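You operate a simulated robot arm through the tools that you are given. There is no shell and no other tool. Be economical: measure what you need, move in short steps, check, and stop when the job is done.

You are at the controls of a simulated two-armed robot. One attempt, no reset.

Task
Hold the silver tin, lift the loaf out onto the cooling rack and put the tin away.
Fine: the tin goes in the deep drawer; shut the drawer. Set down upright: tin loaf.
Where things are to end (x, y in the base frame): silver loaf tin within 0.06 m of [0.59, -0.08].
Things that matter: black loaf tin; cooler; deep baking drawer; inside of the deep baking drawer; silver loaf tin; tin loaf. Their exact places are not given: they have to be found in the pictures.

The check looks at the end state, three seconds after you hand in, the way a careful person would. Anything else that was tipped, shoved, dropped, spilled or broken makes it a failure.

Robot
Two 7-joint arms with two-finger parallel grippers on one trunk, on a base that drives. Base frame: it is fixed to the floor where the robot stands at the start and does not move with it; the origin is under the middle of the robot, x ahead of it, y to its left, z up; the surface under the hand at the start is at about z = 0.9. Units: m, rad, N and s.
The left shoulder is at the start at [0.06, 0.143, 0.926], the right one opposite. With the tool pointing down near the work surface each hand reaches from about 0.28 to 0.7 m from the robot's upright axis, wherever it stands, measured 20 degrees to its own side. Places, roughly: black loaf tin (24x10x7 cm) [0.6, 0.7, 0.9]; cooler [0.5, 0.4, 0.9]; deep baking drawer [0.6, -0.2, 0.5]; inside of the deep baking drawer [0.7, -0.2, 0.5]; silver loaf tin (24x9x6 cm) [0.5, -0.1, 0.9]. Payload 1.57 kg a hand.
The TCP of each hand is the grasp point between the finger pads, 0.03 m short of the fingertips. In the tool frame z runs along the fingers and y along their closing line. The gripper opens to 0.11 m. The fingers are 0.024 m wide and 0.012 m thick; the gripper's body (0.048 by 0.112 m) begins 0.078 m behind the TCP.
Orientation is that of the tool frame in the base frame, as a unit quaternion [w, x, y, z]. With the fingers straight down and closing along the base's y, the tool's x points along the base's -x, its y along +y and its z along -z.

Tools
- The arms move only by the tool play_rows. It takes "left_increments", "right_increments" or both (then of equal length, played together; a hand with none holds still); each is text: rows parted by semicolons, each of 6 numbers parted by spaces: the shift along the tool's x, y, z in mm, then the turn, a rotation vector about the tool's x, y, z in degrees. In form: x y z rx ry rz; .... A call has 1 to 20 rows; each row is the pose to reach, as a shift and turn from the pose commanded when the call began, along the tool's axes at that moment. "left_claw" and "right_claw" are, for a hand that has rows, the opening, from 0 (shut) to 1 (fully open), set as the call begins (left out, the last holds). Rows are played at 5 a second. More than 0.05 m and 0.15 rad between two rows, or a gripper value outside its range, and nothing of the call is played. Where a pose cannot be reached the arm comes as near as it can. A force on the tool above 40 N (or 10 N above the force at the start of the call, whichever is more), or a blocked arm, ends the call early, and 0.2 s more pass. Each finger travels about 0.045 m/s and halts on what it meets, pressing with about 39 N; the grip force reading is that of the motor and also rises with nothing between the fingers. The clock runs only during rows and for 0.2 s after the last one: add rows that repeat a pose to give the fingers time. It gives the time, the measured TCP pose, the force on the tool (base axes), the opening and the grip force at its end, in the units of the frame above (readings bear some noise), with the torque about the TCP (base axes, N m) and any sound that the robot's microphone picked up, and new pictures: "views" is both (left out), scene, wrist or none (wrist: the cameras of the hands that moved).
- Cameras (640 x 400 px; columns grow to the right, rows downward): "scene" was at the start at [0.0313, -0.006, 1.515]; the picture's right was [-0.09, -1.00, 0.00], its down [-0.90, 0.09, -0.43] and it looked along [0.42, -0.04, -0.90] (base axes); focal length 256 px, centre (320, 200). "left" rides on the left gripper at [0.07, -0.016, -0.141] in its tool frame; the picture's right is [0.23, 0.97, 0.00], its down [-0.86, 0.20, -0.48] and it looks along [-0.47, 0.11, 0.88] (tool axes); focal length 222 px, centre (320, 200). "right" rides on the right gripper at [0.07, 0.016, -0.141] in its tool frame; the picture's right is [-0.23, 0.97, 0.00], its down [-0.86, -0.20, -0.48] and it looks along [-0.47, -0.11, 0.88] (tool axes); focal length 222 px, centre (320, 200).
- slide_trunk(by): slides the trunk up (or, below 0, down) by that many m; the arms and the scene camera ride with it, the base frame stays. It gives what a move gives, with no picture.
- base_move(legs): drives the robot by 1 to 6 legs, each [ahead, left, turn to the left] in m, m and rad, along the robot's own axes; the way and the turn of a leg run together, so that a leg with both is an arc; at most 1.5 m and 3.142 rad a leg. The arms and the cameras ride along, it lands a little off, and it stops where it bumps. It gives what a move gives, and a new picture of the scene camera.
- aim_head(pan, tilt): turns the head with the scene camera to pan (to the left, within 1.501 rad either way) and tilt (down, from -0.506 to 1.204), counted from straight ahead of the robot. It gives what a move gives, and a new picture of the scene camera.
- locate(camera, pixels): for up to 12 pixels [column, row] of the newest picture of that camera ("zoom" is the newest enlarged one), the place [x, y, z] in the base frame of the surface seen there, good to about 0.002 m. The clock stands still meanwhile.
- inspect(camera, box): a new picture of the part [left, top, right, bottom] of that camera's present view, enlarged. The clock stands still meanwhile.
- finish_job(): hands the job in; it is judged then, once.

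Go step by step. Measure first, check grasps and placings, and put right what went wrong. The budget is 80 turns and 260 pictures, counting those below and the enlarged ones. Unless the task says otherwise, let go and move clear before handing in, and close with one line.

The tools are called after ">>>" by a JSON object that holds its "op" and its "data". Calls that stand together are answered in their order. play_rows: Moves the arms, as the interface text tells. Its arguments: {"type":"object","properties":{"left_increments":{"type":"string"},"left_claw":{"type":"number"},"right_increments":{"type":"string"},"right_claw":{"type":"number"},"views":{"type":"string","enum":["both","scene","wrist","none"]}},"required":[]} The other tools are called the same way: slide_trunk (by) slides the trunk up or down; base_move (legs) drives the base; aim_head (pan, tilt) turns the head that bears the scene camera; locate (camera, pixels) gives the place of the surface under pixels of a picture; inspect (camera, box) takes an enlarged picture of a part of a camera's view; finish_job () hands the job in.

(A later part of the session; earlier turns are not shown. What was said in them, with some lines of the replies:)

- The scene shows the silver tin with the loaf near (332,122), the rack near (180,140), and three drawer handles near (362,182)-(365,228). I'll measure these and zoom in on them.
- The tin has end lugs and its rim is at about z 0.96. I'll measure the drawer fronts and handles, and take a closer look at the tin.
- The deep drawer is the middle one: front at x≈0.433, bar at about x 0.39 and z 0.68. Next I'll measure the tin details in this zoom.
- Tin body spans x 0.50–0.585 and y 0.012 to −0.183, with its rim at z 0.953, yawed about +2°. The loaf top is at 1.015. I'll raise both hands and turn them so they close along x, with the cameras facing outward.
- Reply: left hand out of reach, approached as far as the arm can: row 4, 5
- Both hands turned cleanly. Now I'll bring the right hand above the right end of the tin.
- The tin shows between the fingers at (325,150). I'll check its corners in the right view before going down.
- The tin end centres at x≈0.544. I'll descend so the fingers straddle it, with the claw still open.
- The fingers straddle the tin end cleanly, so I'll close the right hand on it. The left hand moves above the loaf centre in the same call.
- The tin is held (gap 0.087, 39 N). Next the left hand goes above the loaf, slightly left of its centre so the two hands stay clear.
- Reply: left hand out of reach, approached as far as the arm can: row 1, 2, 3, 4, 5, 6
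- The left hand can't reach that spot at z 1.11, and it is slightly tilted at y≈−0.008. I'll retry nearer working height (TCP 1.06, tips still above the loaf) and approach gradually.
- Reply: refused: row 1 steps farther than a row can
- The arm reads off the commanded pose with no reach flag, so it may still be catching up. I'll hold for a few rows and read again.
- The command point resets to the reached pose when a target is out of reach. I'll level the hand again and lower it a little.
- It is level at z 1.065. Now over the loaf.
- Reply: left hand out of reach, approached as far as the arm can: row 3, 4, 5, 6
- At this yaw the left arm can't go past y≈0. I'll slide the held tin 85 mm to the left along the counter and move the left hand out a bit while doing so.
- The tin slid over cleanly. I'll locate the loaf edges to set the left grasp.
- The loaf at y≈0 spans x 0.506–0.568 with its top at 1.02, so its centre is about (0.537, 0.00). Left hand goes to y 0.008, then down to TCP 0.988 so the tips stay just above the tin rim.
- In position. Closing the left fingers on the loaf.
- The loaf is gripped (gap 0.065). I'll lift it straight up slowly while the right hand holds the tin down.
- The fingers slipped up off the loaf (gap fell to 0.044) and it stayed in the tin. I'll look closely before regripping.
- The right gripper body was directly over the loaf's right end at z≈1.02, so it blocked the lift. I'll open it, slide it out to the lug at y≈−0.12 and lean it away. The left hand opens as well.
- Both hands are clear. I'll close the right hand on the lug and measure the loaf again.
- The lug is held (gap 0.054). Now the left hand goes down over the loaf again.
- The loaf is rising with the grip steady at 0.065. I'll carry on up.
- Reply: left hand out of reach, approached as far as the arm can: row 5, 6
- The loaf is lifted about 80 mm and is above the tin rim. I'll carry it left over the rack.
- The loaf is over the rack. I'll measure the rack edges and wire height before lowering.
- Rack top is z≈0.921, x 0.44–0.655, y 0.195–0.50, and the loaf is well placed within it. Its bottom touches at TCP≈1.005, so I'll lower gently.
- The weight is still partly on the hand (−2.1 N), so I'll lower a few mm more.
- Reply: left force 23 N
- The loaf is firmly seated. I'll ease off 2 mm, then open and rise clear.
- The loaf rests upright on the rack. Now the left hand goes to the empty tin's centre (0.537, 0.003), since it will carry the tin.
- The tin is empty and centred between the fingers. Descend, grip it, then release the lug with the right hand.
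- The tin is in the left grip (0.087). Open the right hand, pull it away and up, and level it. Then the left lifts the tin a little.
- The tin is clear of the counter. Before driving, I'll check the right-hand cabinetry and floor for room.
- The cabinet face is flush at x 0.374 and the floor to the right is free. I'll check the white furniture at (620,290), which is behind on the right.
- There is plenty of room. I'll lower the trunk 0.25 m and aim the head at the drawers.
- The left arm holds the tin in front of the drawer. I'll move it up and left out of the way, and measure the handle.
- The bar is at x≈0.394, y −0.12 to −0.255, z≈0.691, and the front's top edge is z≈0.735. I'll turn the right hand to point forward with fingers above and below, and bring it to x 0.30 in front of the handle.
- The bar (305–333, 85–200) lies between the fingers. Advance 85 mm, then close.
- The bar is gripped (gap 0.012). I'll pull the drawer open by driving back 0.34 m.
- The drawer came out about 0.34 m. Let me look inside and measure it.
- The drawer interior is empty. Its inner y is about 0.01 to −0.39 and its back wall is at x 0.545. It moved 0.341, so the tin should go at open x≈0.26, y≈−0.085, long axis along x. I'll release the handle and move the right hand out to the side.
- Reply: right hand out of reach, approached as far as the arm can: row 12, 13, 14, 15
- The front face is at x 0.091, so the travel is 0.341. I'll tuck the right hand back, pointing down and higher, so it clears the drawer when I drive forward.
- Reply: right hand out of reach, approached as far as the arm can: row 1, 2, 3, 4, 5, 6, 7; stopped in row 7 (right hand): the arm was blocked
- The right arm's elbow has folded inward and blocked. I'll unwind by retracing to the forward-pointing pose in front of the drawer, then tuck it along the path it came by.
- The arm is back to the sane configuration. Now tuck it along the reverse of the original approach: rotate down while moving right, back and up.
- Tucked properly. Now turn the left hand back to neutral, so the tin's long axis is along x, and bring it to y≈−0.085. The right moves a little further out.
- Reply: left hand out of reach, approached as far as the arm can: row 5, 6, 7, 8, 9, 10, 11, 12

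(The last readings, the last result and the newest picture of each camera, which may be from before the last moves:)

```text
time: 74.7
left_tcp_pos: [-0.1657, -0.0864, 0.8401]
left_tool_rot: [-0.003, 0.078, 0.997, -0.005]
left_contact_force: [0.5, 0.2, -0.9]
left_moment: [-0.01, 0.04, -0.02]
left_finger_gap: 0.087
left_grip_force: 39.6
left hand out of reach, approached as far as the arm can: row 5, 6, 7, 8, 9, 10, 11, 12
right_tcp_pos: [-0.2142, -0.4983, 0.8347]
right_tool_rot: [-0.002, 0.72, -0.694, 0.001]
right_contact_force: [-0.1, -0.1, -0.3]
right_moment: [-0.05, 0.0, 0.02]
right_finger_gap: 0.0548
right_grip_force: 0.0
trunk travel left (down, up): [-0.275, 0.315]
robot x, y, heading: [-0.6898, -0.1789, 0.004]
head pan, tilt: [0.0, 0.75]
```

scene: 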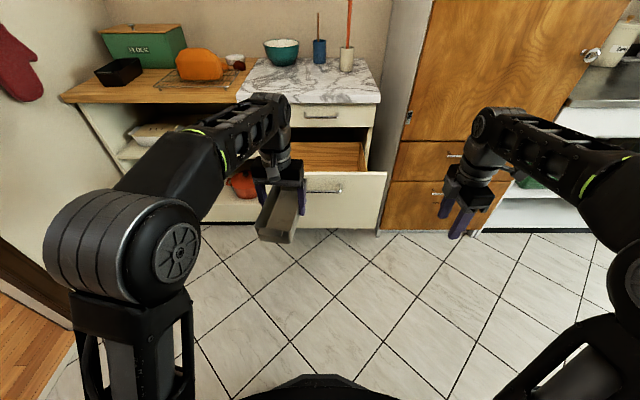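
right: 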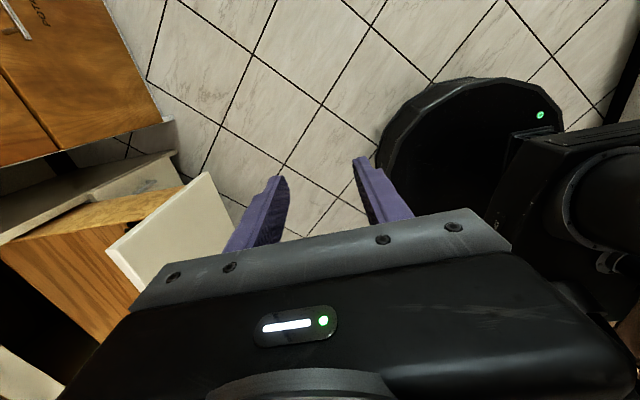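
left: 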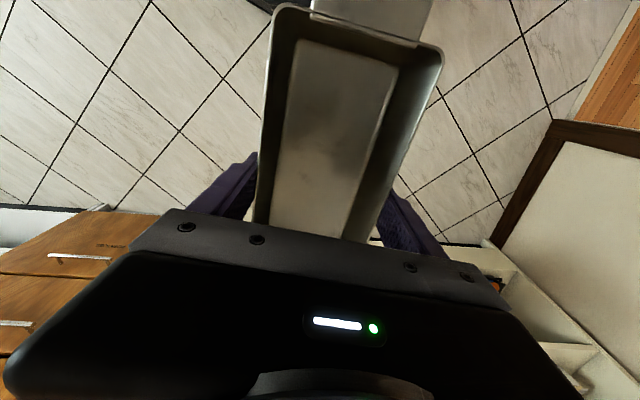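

The tin is turned, with about 9° of yaw left. I'll straighten it and drop it 35 mm (still above the drawer front), then drive forward.

>>> {"op": "play_rows", "data": {"left_increments": "0 0 15 0 0 0; 0 0 35 0 0 -3; 0 0 35 0 0 -6; 0 0 35 0 0 -8.9; 0 0 35 0 0 -8.9", "views": "none"}}

>>> {"op": "base_move", "data": {"legs": [[0.35, 0, 0]]}}

```text
time: 75.9
left_tcp_pos: [-0.1649, -0.0868, 0.807]
left_tool_rot: [-0.003, 0.0, 1.0, -0.004]
left_contact_force: [-1.3, -0.3, -2.3]
left_moment: [-0.02, 0.03, 0.02]
left_finger_gap: 0.0871
left_grip_force: 38.3
right_tcp_pos: [-0.2134, -0.498, 0.8347]
right_tool_rot: [-0.001, 0.72, -0.694, 0.0]
right_contact_force: [0.4, -0.1, 0.5]
right_moment: [0.01, -0.01, -0.03]
right_finger_gap: 0.0549
right_grip_force: 0.1
trunk travel left (down, up): [-0.275, 0.315]
robot x, y, heading: [-0.6935, -0.1818, 0.002]
head pan, tilt: [0.0, 0.75]
```

```text
time: 78.2
left_tcp_pos: [0.1886, -0.0865, 0.8061]
left_tool_rot: [-0.002, 0.0, 1.0, -0.004]
left_contact_force: [-0.3, -0.5, -1.9]
left_moment: [0.01, 0.01, -0.02]
left_finger_gap: 0.0867
left_grip_force: 39.1
right_tcp_pos: [0.1407, -0.4974, 0.8347]
right_tool_rot: [0.0, 0.72, -0.694, 0.0]
right_contact_force: [0.0, -0.6, 0.4]
right_moment: [0.02, 0.0, -0.01]
right_finger_gap: 0.055
right_grip_force: 0.0
trunk travel left (down, up): [-0.275, 0.315]
robot x, y, heading: [-0.3365, -0.1811, -0.001]
head pan, tilt: [0.0, 0.75]
```

scene: 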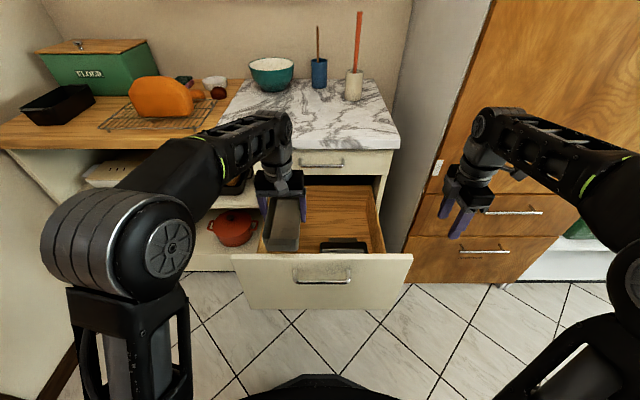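

The drawer interior is visible now, with a dark object near (343,246). I'll inspect it.

>>> {"op": "inspect", "data": {"camera": "scene", "box": [230, 170, 420, 290]}}

>>> {"op": "locate", "data": {"camera": "scene", "pixels": [[343, 246], [322, 243], [366, 244], [343, 238], [340, 215], [315, 220], [365, 220], [345, 232], [312, 245], [380, 240], [330, 250], [360, 250]]}}

>>> {"op": "inspect", "data": {"camera": "left", "box": [0, 0, 640, 400]}}

```text
3.33 times, centred on (325, 230) of scene
```

zoom: 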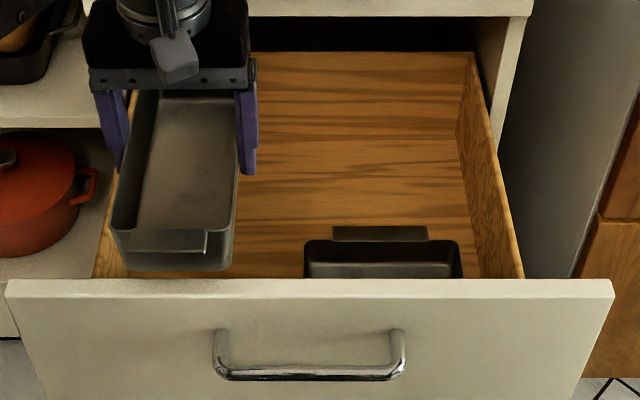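

```text
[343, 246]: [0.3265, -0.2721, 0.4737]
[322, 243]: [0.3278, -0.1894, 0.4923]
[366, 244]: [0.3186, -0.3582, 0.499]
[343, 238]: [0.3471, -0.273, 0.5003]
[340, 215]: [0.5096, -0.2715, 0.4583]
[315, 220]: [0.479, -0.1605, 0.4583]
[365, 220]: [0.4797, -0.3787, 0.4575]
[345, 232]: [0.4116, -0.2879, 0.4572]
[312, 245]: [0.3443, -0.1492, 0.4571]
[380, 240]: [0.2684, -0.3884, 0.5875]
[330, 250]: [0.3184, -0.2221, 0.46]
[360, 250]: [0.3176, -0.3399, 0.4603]
```

```text
1.00 times, centred on (320, 200) of left (not enlarged: the box is as wide or as high as the picture)
```

zoom: 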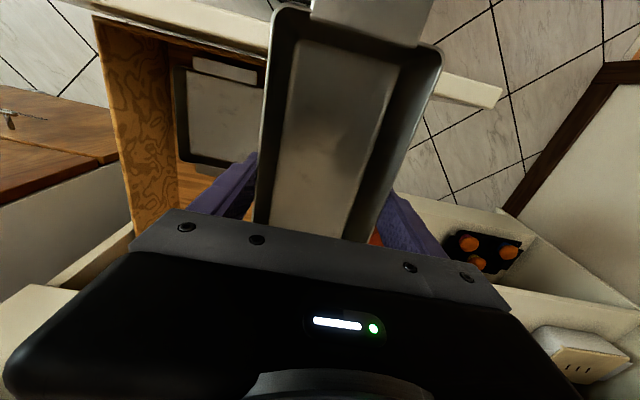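

Another tin lies at the right (y ≤ −0.187) and the drawer floor is z 0.458, so my spot at y −0.085 is free. Before lowering, I'll check how far the left wrist sticks out towards the counter edge (x 0.408).

>>> {"op": "play_rows", "data": {"left_increments": "-20 0 0 0 0 0; -45 0 0 0 0 0; -68 2 0 0 0 0; -68 2 0 0 0 0", "views": "both"}}

>>> {"op": "locate", "data": {"camera": "scene", "pixels": [[270, 120], [285, 115], [290, 135], [280, 160], [230, 130], [240, 150], [200, 150], [180, 180]]}}

```text
time: 79.2
left_tcp_pos: [0.2453, -0.0845, 0.8054]
left_tool_rot: [-0.003, 0.0, 1.0, -0.004]
left_contact_force: [-1.1, 0.7, -1.5]
left_moment: [0.02, 0.02, -0.01]
left_finger_gap: 0.0872
left_grip_force: 39.1
left hand out of reach, approached as far as the arm can: row 3, 4
right_tcp_pos: [0.1404, -0.4975, 0.8346]
right_tool_rot: [-0.001, 0.72, -0.694, -0.001]
right_contact_force: [0.4, 0.6, 0.5]
right_moment: [0.01, -0.01, -0.03]
right_finger_gap: 0.0548
right_grip_force: 0.0
trunk travel left (down, up): [-0.275, 0.315]
robot x, y, heading: [-0.3365, -0.182, -0.002]
head pan, tilt: [0.0, 0.75]
```

scene: 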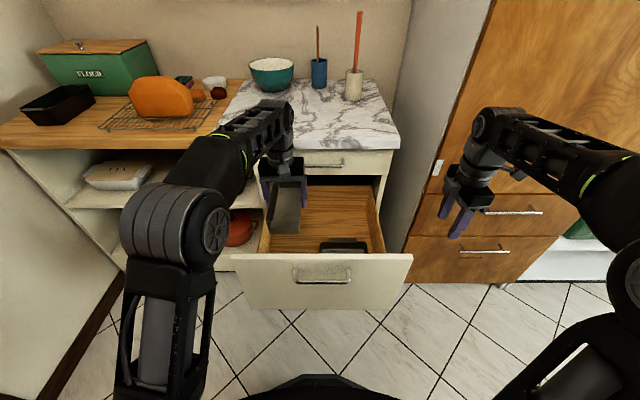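
left: 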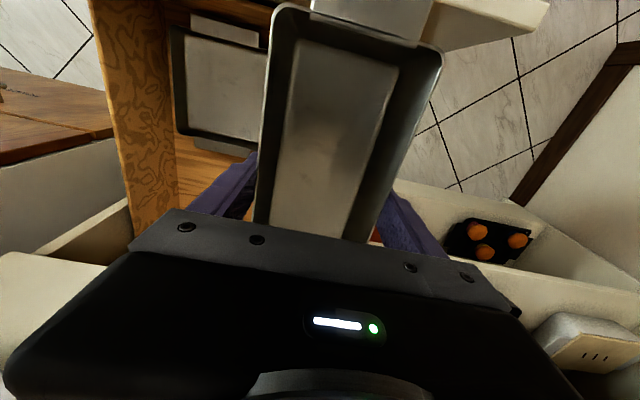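

```text
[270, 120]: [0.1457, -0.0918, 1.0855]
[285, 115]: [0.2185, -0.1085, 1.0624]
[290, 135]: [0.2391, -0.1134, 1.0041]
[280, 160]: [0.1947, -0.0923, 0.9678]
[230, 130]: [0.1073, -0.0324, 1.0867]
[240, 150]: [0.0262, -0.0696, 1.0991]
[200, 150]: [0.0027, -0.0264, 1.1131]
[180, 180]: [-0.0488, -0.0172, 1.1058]
```

The forearm currently runs at z≈1.09. Keeping the trunk up lets it slope down over the drawer front, so I'll lower with the arm only, checking partway.

>>> {"op": "play_rows", "data": {"left_increments": "0 0 30 0 0 0; -6 0 60 0 0 0; -12 0 90 0 0 0; -12 0 120 0 0 0; -12 0 150 0 0 0; -12 0 150 0 0 0", "views": "both"}}

>>> {"op": "locate", "data": {"camera": "scene", "pixels": [[270, 140], [285, 150], [250, 170], [230, 170], [240, 190], [200, 190], [260, 160], [220, 180]]}}

```text
time: 80.6
left_tcp_pos: [0.2556, -0.0868, 0.6547]
left_tool_rot: [-0.002, 0.001, 1.0, -0.005]
left_contact_force: [-0.5, 0.1, -1.7]
left_moment: [-0.03, 0.02, 0.01]
left_finger_gap: 0.087
left_grip_force: 39.2
right_tcp_pos: [0.1405, -0.4974, 0.8342]
right_tool_rot: [-0.001, 0.72, -0.694, -0.001]
right_contact_force: [1.0, 0.2, 0.3]
right_moment: [0.02, 0.0, -0.03]
right_finger_gap: 0.0547
right_grip_force: 0.0
trunk travel left (down, up): [-0.275, 0.315]
robot x, y, heading: [-0.3347, -0.1769, 0.0]
head pan, tilt: [0.0, 0.75]
```

scene: 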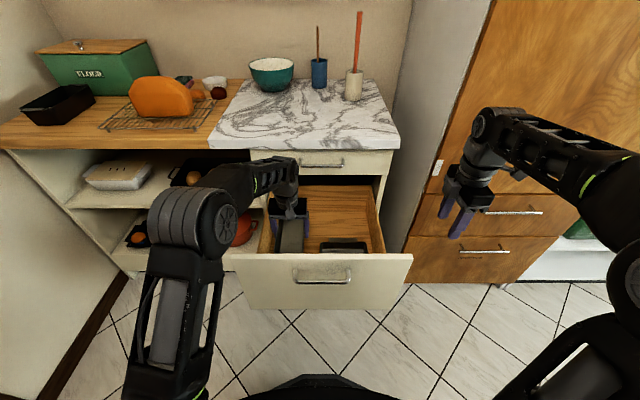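
left: 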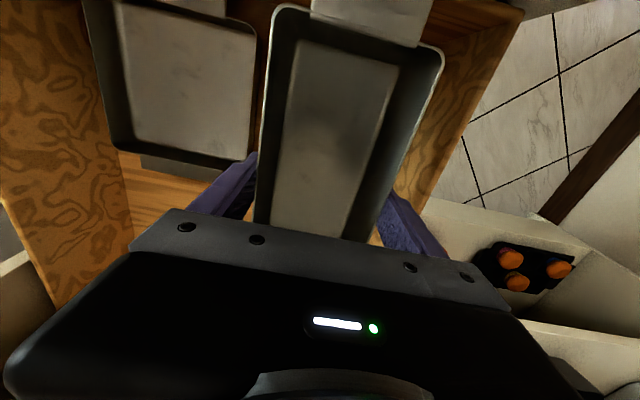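

```text
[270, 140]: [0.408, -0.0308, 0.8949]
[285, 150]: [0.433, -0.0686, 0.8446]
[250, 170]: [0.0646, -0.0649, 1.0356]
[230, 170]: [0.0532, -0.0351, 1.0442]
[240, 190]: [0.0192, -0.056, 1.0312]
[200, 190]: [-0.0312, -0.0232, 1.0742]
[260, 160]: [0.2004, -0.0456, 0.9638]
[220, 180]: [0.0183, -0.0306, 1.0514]
```

The forearm is sloping with clearance over the front. I'll verify the neighbouring tin's edge and the left drawer wall before the final descent.

>>> {"op": "locate", "data": {"camera": "left", "pixels": [[253, 60], [247, 150], [85, 20], [130, 155], [430, 180], [440, 150], [480, 60], [200, 200], [515, 10], [390, 200]]}}

```text
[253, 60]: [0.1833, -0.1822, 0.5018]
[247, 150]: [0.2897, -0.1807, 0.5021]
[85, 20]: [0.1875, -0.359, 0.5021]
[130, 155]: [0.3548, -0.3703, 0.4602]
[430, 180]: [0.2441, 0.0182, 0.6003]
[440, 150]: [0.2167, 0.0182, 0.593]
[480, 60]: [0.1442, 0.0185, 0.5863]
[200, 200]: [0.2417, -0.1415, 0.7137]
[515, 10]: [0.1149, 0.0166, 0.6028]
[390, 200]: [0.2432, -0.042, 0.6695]
```

There is free space from y −0.181 to about 0.01, and the tin is centred in it. Descend to just above the floor (TCP 0.506).

>>> {"op": "play_rows", "data": {"left_increments": "0 0 30 0 0 0; 0 0 60 0 0 0; 0 0 90 0 0 0; 0 0 115 0 0 0; 0 0 130 0 0 0; 0 0 140 0 0 0; 0 0 147 0 0 0; 0 0 147 0 0 0", "views": "both"}}

```text
time: 82.4
left_tcp_pos: [0.2554, -0.0876, 0.5084]
left_tool_rot: [-0.004, 0.001, 1.0, -0.004]
left_contact_force: [0.3, -0.3, -2.0]
left_moment: [-0.03, 0.01, -0.01]
left_finger_gap: 0.0871
left_grip_force: 39.0
right_tcp_pos: [0.1404, -0.4987, 0.8344]
right_tool_rot: [0.0, 0.72, -0.694, -0.001]
right_contact_force: [0.4, 0.9, 0.1]
right_moment: [-0.01, 0.03, -0.03]
right_finger_gap: 0.0551
right_grip_force: 0.0
trunk travel left (down, up): [-0.275, 0.315]
robot x, y, heading: [-0.3335, -0.1789, 0.001]
head pan, tilt: [0.0, 0.75]
```

scene: 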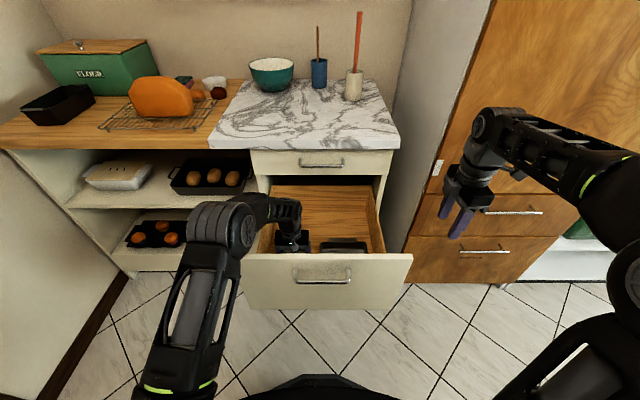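
left: 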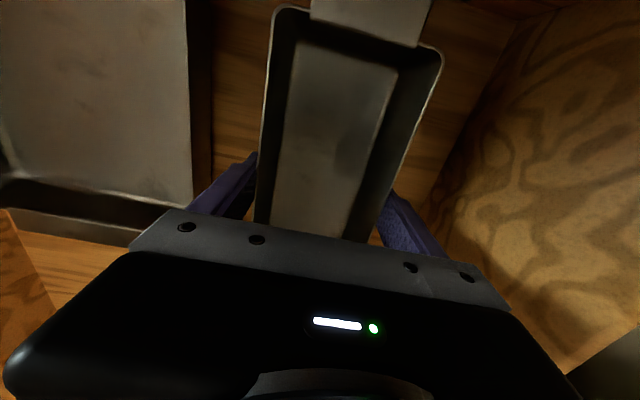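

Nearly down. I'll lower the last few mm until it touches.

>>> {"op": "play_rows", "data": {"left_increments": "0 0 2 0 0 0; 0 0 4 0 0 0; 0 0 5 0 0 0; 0 0 6 0 0 0; 0 0 6 0 0 0", "views": "none"}}

```text
time: 83.6
left_tcp_pos: [0.2548, -0.088, 0.5041]
left_tool_rot: [-0.002, 0.0, 1.0, -0.006]
left_contact_force: [1.0, 0.6, 7.9]
left_moment: [0.4, -0.98, 0.01]
left_finger_gap: 0.087
left_grip_force: 38.8
right_tcp_pos: [0.1398, -0.4973, 0.835]
right_tool_rot: [-0.001, 0.719, -0.695, 0.0]
right_contact_force: [-0.6, -0.2, 0.1]
right_moment: [-0.01, 0.02, 0.02]
right_finger_gap: 0.0551
right_grip_force: 0.0
trunk travel left (down, up): [-0.275, 0.315]
robot x, y, heading: [-0.3376, -0.1821, 0.004]
head pan, tilt: [0.0, 0.75]
```

The tin touches the floor (7.9 N). Open the fingers, wait, then rise straight up.

>>> {"op": "play_rows", "data": {"left_increments": "0 0 -2 0 0 0; 0 0 -2 0 0 0; 0 0 -2 0 0 0; 0 0 -2 0 0 0; 0 0 -2 0 0 0; 0 0 -30 0 0 0; 0 0 -60 0 0 0; 0 0 -90 0 0 0; 0 0 -120 0 0 0; 0 0 -150 0 0 0; 0 0 -180 0 0 0; 0 0 -210 0 0 0; 0 0 -240 0 0 0; 0 0 -270 0 0 0; 0 0 -270 0 0 0", "left_claw": 1, "views": "both"}}

```text
time: 86.8
left_tcp_pos: [0.2561, -0.0856, 0.7734]
left_tool_rot: [-0.003, 0.001, 1.0, -0.004]
left_contact_force: [-0.9, -0.5, -0.1]
left_moment: [-0.02, -0.02, 0.01]
left_finger_gap: 0.1098
left_grip_force: 0.1
right_tcp_pos: [0.1408, -0.4973, 0.8344]
right_tool_rot: [-0.001, 0.721, -0.693, 0.0]
right_contact_force: [0.8, -0.1, 0.2]
right_moment: [0.02, -0.02, 0.0]
right_finger_gap: 0.055
right_grip_force: 0.1
trunk travel left (down, up): [-0.275, 0.315]
robot x, y, heading: [-0.3372, -0.1781, 0.004]
head pan, tilt: [0.0, 0.75]
```

scene: 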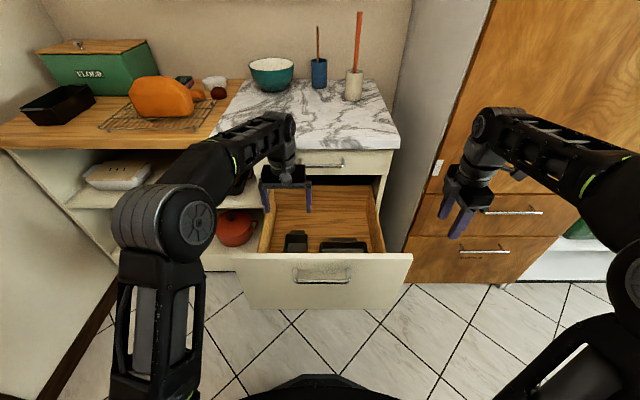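
left: 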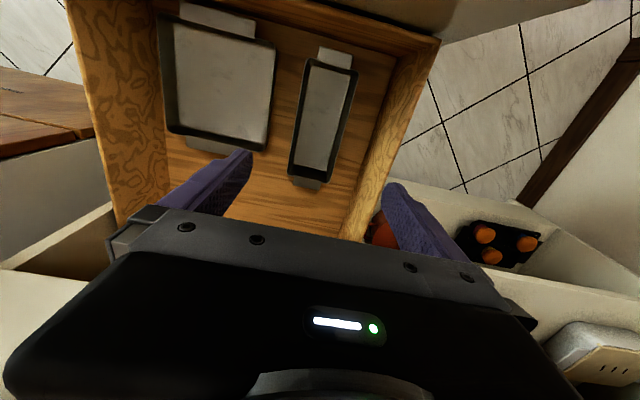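

The tin sits upright in the drawer. I'll check its position, raise the left hand, and back the base off.

>>> {"op": "locate", "data": {"camera": "left", "pixels": [[336, 50], [304, 184], [307, 62], [355, 72], [290, 172], [328, 182], [320, 120]]}}

>>> {"op": "play_rows", "data": {"left_increments": "0 0 -20 0 0 0; 30 0 -35 0 0 0; 30 0 -35 0 0 0", "views": "none"}}

>>> {"op": "base_move", "data": {"legs": [[-0.353, 0, 0]]}}

```text
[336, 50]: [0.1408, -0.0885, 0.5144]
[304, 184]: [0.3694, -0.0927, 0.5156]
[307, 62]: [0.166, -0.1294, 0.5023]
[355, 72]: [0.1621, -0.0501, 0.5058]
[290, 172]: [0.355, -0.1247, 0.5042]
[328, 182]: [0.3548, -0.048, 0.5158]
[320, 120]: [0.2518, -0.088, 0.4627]
```

```text
time: 87.6
left_tcp_pos: [0.226, -0.0846, 0.8085]
left_tool_rot: [-0.003, 0.001, 1.0, -0.005]
left_contact_force: [-0.3, 0.0, -0.8]
left_moment: [0.0, -0.01, 0.01]
left_finger_gap: 0.11
left_grip_force: 0.1
right_tcp_pos: [0.1399, -0.4969, 0.8338]
right_tool_rot: [-0.001, 0.72, -0.693, 0.0]
right_contact_force: [0.0, 0.5, -0.3]
right_moment: [0.03, -0.01, -0.04]
right_finger_gap: 0.0551
right_grip_force: 0.1
trunk travel left (down, up): [-0.275, 0.315]
robot x, y, heading: [-0.3343, -0.1801, -0.003]
head pan, tilt: [0.0, 0.75]
```

```text
time: 89.9
left_tcp_pos: [-0.1327, -0.0844, 0.8086]
left_tool_rot: [-0.003, -0.001, 1.0, -0.004]
left_contact_force: [0.2, 0.5, 0.6]
left_moment: [0.0, 0.01, 0.05]
left_finger_gap: 0.1101
left_grip_force: 0.1
right_tcp_pos: [-0.2174, -0.4965, 0.8356]
right_tool_rot: [-0.001, 0.721, -0.693, 0.0]
right_contact_force: [-0.9, -0.6, -0.1]
right_moment: [-0.03, 0.01, -0.02]
right_finger_gap: 0.0549
right_grip_force: 0.1
trunk travel left (down, up): [-0.275, 0.315]
robot x, y, heading: [-0.6935, -0.1812, 0.001]
head pan, tilt: [0.0, 0.75]
```

scene: 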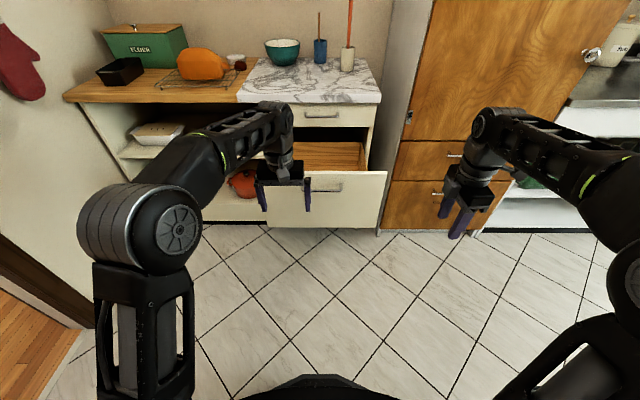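

The tin's centre is at (0.255, −0.088), which becomes about (0.597, −0.088) with the drawer shut. I'll move the left hand aside and bring the right hand back to the handle by the proven path.

>>> {"op": "play_rows", "data": {"left_increments": "0 30 0 0 0 0; 0 60 0 0 0 0; 0 90 0 0 0 0; 0 120 0 0 0 0; 0 150 0 0 0 0; 0 170 0 0 0 0; 0 170 0 0 0 0; 0 170 0 0 0 0; 0 170 0 0 0 0; 0 170 0 0 0 0; 0 170 0 0 0 0; 0 170 0 0 0 0; 0 170 0 0 0 0; 0 170 0 0 0 0; 0 170 0 0 0 0; 0 170 0 0 0 0", "right_increments": "-20 0 25 0 0 0; -40 0 50 0 0 0; -50 0 73 0 0 0; -60 -10 77 8 0 0; -75 -24 83 16 0 0; -95 -41 91 24 0 0; -115 -57 98 32 0 0; -140 -73 105 40 0 0; -165 -90 111 48 0 0; -190 -107 118 56 0 0; -215 -125 125 64 0 0; -240 -142 131 72 0 0; -265 -158 138 80 0 0; -285 -172 143 86 0 0; -302 -185 145.6 90 0 0; -302 -185 145.6 90 0 0", "right_claw": 0.7, "views": "both"}}

```text
time: 93.3
left_tcp_pos: [-0.1321, 0.0876, 0.8067]
left_tool_rot: [-0.003, -0.001, 1.0, -0.004]
left_contact_force: [1.0, 0.7, -0.2]
left_moment: [0.02, 0.04, -0.01]
left_finger_gap: 0.11
left_grip_force: 0.0
right_tcp_pos: [-0.0444, -0.1863, 0.6897]
right_tool_rot: [0.511, -0.509, 0.489, -0.491]
right_contact_force: [-0.5, 0.0, -0.2]
right_moment: [-0.02, 0.03, 0.01]
right_finger_gap: 0.0767
right_grip_force: 0.0
trunk travel left (down, up): [-0.275, 0.315]
robot x, y, heading: [-0.6924, -0.1776, 0.007]
head pan, tilt: [0.0, 0.75]
```

scene: 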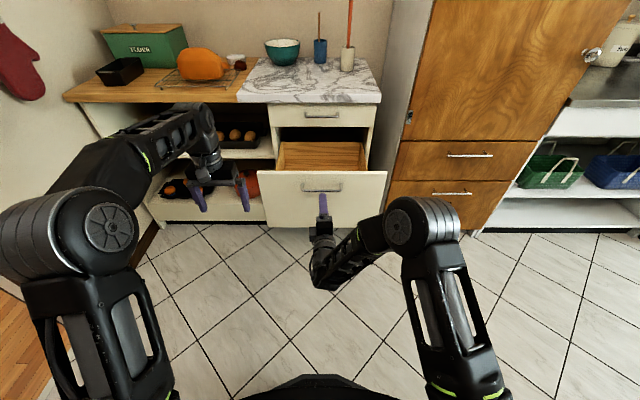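
right: 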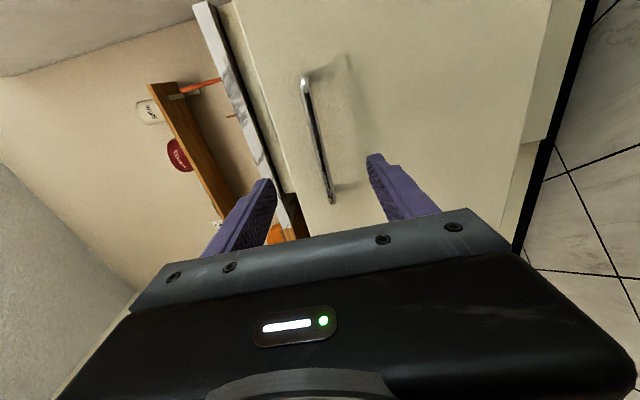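
left: 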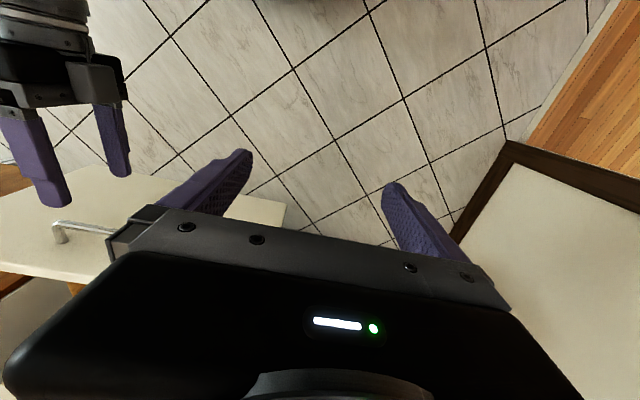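

The bar is between the fingers again. Advance, close, and drive forward to shut the drawer.

>>> {"op": "play_rows", "data": {"right_increments": "0 0 25 0 0 0; 0 0 50 0 0 0; 0 0 75 0 0 0; 0 0 89 0 0 0; 0 0 89 0 0 0", "views": "none"}}

>>> {"op": "play_rows", "data": {"right_increments": "0 0 0 0 0 0; 0 0 0 0 0 0; 0 0 0 0 0 0; 0 0 0 0 0 0; 0 0 0 0 0 0; 0 0 0 0 0 0", "right_claw": 0, "views": "wrist"}}

>>> {"op": "base_move", "data": {"legs": [[0.15, 0, 0], [0.15, 0, 0]]}}

```text
time: 94.5
left_tcp_pos: [-0.1328, 0.0849, 0.8066]
left_tool_rot: [-0.003, -0.001, 1.0, -0.004]
left_contact_force: [0.0, 0.5, 0.5]
left_moment: [0.0, 0.04, 0.02]
left_finger_gap: 0.1101
left_grip_force: 0.0
right_tcp_pos: [0.0456, -0.1835, 0.691]
right_tool_rot: [0.511, -0.509, 0.49, -0.49]
right_contact_force: [0.7, -0.4, -0.3]
right_moment: [0.0, 0.03, 0.01]
right_finger_gap: 0.0768
right_grip_force: 0.1
trunk travel left (down, up): [-0.275, 0.315]
robot x, y, heading: [-0.6937, -0.1816, 0.007]
head pan, tilt: [0.0, 0.75]
```

```text
time: 95.9
left_tcp_pos: [-0.1322, 0.0866, 0.8061]
left_tool_rot: [-0.004, 0.0, 1.0, -0.004]
left_contact_force: [0.4, 0.7, -0.1]
left_moment: [0.02, 0.0, 0.01]
left_finger_gap: 0.1099
left_grip_force: 0.0
right_tcp_pos: [0.0437, -0.1834, 0.6896]
right_tool_rot: [-0.51, 0.51, -0.49, 0.49]
right_contact_force: [-0.9, -0.3, -2.1]
right_moment: [-0.1, 0.02, 0.03]
right_finger_gap: 0.0119
right_grip_force: 29.1
trunk travel left (down, up): [-0.275, 0.315]
robot x, y, heading: [-0.6953, -0.1795, 0.005]
head pan, tilt: [0.0, 0.75]
```

right: 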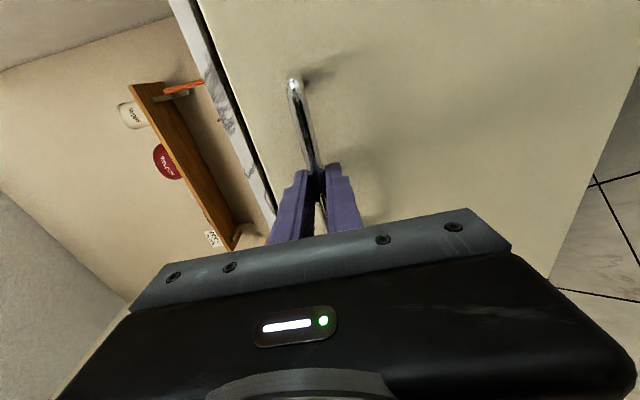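

```text
time: 98.2
left_tcp_pos: [0.1695, 0.0877, 0.8067]
left_tool_rot: [-0.004, 0.0, 1.0, -0.003]
left_contact_force: [0.2, -0.4, 0.0]
left_moment: [0.0, -0.02, 0.0]
left_finger_gap: 0.1101
left_grip_force: 0.1
right_tcp_pos: [0.3457, -0.1832, 0.6899]
right_tool_rot: [-0.51, 0.51, -0.491, 0.49]
right_contact_force: [1.4, -4.2, -5.0]
right_moment: [-0.16, 0.05, -0.21]
right_finger_gap: 0.0117
right_grip_force: 29.2
trunk travel left (down, up): [-0.275, 0.315]
robot x, y, heading: [-0.3933, -0.1772, 0.007]
head pan, tilt: [0.0, 0.75]
```

scene: 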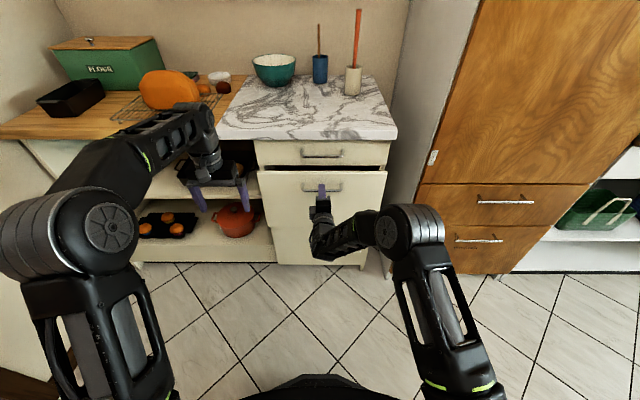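

About 40 mm remains, so I'll finish with a slow arm push.

>>> {"op": "play_rows", "data": {"right_increments": "0 0 10 0 0 0; 0 0 20 0 0 0; 0 0 28 0 0 0; 0 0 35 0 0 0; 0 0 40 0 0 0; 0 0 44 0 0 0; 0 0 46 0 0 0; 0 0 46 0 0 0", "views": "scene"}}

>>> {"op": "inspect", "data": {"camera": "scene", "box": [240, 120, 400, 260]}}

>>> {"op": "locate", "data": {"camera": "scene", "pixels": [[280, 190], [360, 190], [300, 220], [350, 220], [290, 150], [370, 150]]}}

```text
time: 100.0
left_tcp_pos: [0.1678, 0.0867, 0.8087]
left_tool_rot: [-0.002, 0.0, 1.0, -0.005]
left_contact_force: [-0.1, -0.6, 0.0]
left_moment: [0.01, -0.03, -0.01]
left_finger_gap: 0.1099
left_grip_force: 0.0
right_tcp_pos: [0.3918, -0.182, 0.6918]
right_tool_rot: [0.51, -0.51, 0.49, -0.489]
right_contact_force: [-24.2, -7.4, -4.2]
right_moment: [-0.19, 0.07, -0.03]
right_finger_gap: 0.0119
right_grip_force: 29.2
trunk travel left (down, up): [-0.275, 0.315]
robot x, y, heading: [-0.3926, -0.1782, 0.001]
head pan, tilt: [0.0, 0.75]
```

scene: 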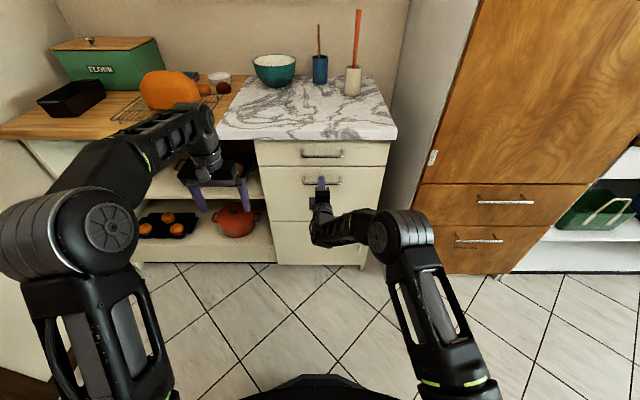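

```text
2.86 times, centred on (320, 190) of scene
```

zoom: 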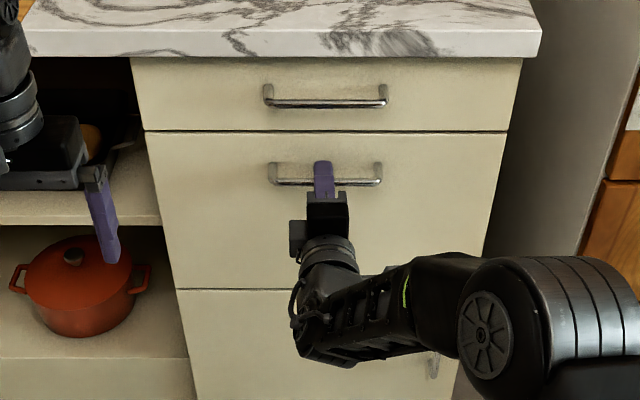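

```text
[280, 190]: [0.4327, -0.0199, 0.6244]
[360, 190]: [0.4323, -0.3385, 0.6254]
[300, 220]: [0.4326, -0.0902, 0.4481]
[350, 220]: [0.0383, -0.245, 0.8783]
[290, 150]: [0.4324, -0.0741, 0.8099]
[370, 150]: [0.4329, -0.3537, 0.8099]
```

The front is flush at x 0.4325, so the drawer is shut. I'll open the right hand and withdraw it straight back.

>>> {"op": "play_rows", "data": {"right_increments": "0 0 0 0 0 0; 0 0 0 0 0 0; 0 0 0 0 0 0; 0 0 0 0 0 0; 0 0 -30 0 0 0; 0 0 -70 0 0 0; 0 0 -110 0 0 0; 0 0 -110 0 0 0", "right_claw": 0.7, "views": "none"}}

>>> {"op": "base_move", "data": {"legs": [[-0.2, 0, 0]]}}

>>> {"op": "inspect", "data": {"camera": "scene", "box": [60, 40, 260, 200]}}

>>> {"op": "locate", "data": {"camera": "scene", "pixels": [[300, 188], [350, 188], [345, 140], [180, 85]]}}

```text
time: 101.8
left_tcp_pos: [0.1701, 0.0858, 0.8071]
left_tool_rot: [-0.002, 0.0, 1.0, -0.004]
left_contact_force: [0.0, 0.1, 0.3]
left_moment: [-0.01, 0.0, 0.02]
left_finger_gap: 0.1098
left_grip_force: 0.0
right_tcp_pos: [0.2832, -0.1866, 0.6905]
right_tool_rot: [0.51, -0.509, 0.49, -0.491]
right_contact_force: [0.7, -0.1, 0.2]
right_moment: [0.02, 0.01, 0.0]
right_finger_gap: 0.077
right_grip_force: 0.1
trunk travel left (down, up): [-0.275, 0.315]
robot x, y, heading: [-0.3928, -0.1804, 0.003]
head pan, tilt: [0.0, 0.75]
```

```text
time: 103.4
left_tcp_pos: [-0.03, 0.0875, 0.8072]
left_tool_rot: [-0.002, 0.0, 1.0, -0.005]
left_contact_force: [0.2, 0.1, -0.8]
left_moment: [0.03, 0.02, 0.02]
left_finger_gap: 0.1098
left_grip_force: 0.1
right_tcp_pos: [0.0861, -0.1868, 0.6913]
right_tool_rot: [0.511, -0.508, 0.49, -0.491]
right_contact_force: [0.3, 0.5, -0.3]
right_moment: [0.01, 0.01, 0.02]
right_finger_gap: 0.077
right_grip_force: 0.1
trunk travel left (down, up): [-0.275, 0.315]
robot x, y, heading: [-0.5881, -0.1788, 0.005]
head pan, tilt: [0.0, 0.75]
```

scene: 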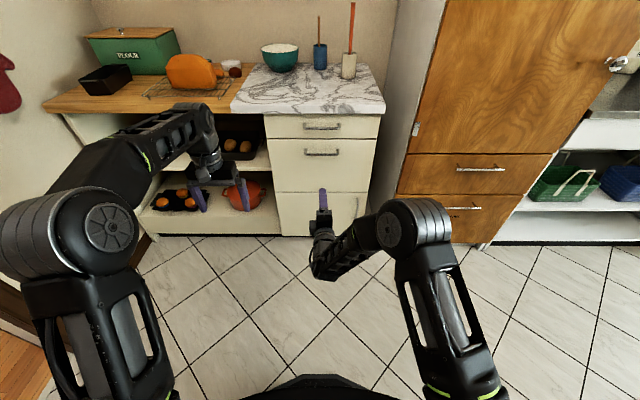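

```text
2.50 times, centred on (160, 120) of scene
```

zoom: 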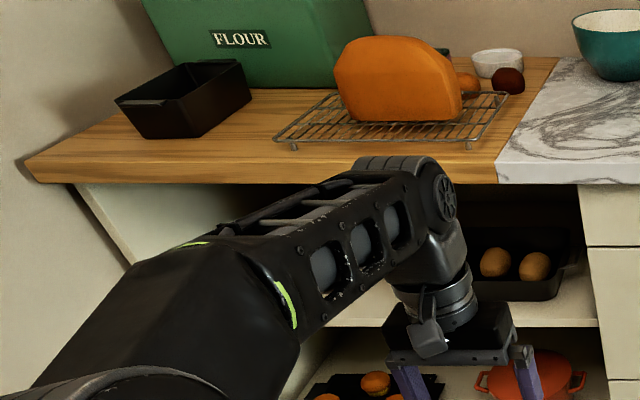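

```text
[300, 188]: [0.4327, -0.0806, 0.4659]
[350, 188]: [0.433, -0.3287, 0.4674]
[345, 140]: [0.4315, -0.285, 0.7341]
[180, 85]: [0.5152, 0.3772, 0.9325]
```

The drawer is flush shut (front at x≈0.432), the loaf stands upright on the rack, everything else is where it was, and both hands are empty and clear. I'm handing in.

>>> {"op": "finish_job", "data": {}}

```text
The job is handed in.
```

I handed the job in: the loaf is upright on the cooling rack, and the silver tin is upright in the deep drawer at about (0.60, −0.09), with the drawer shut.
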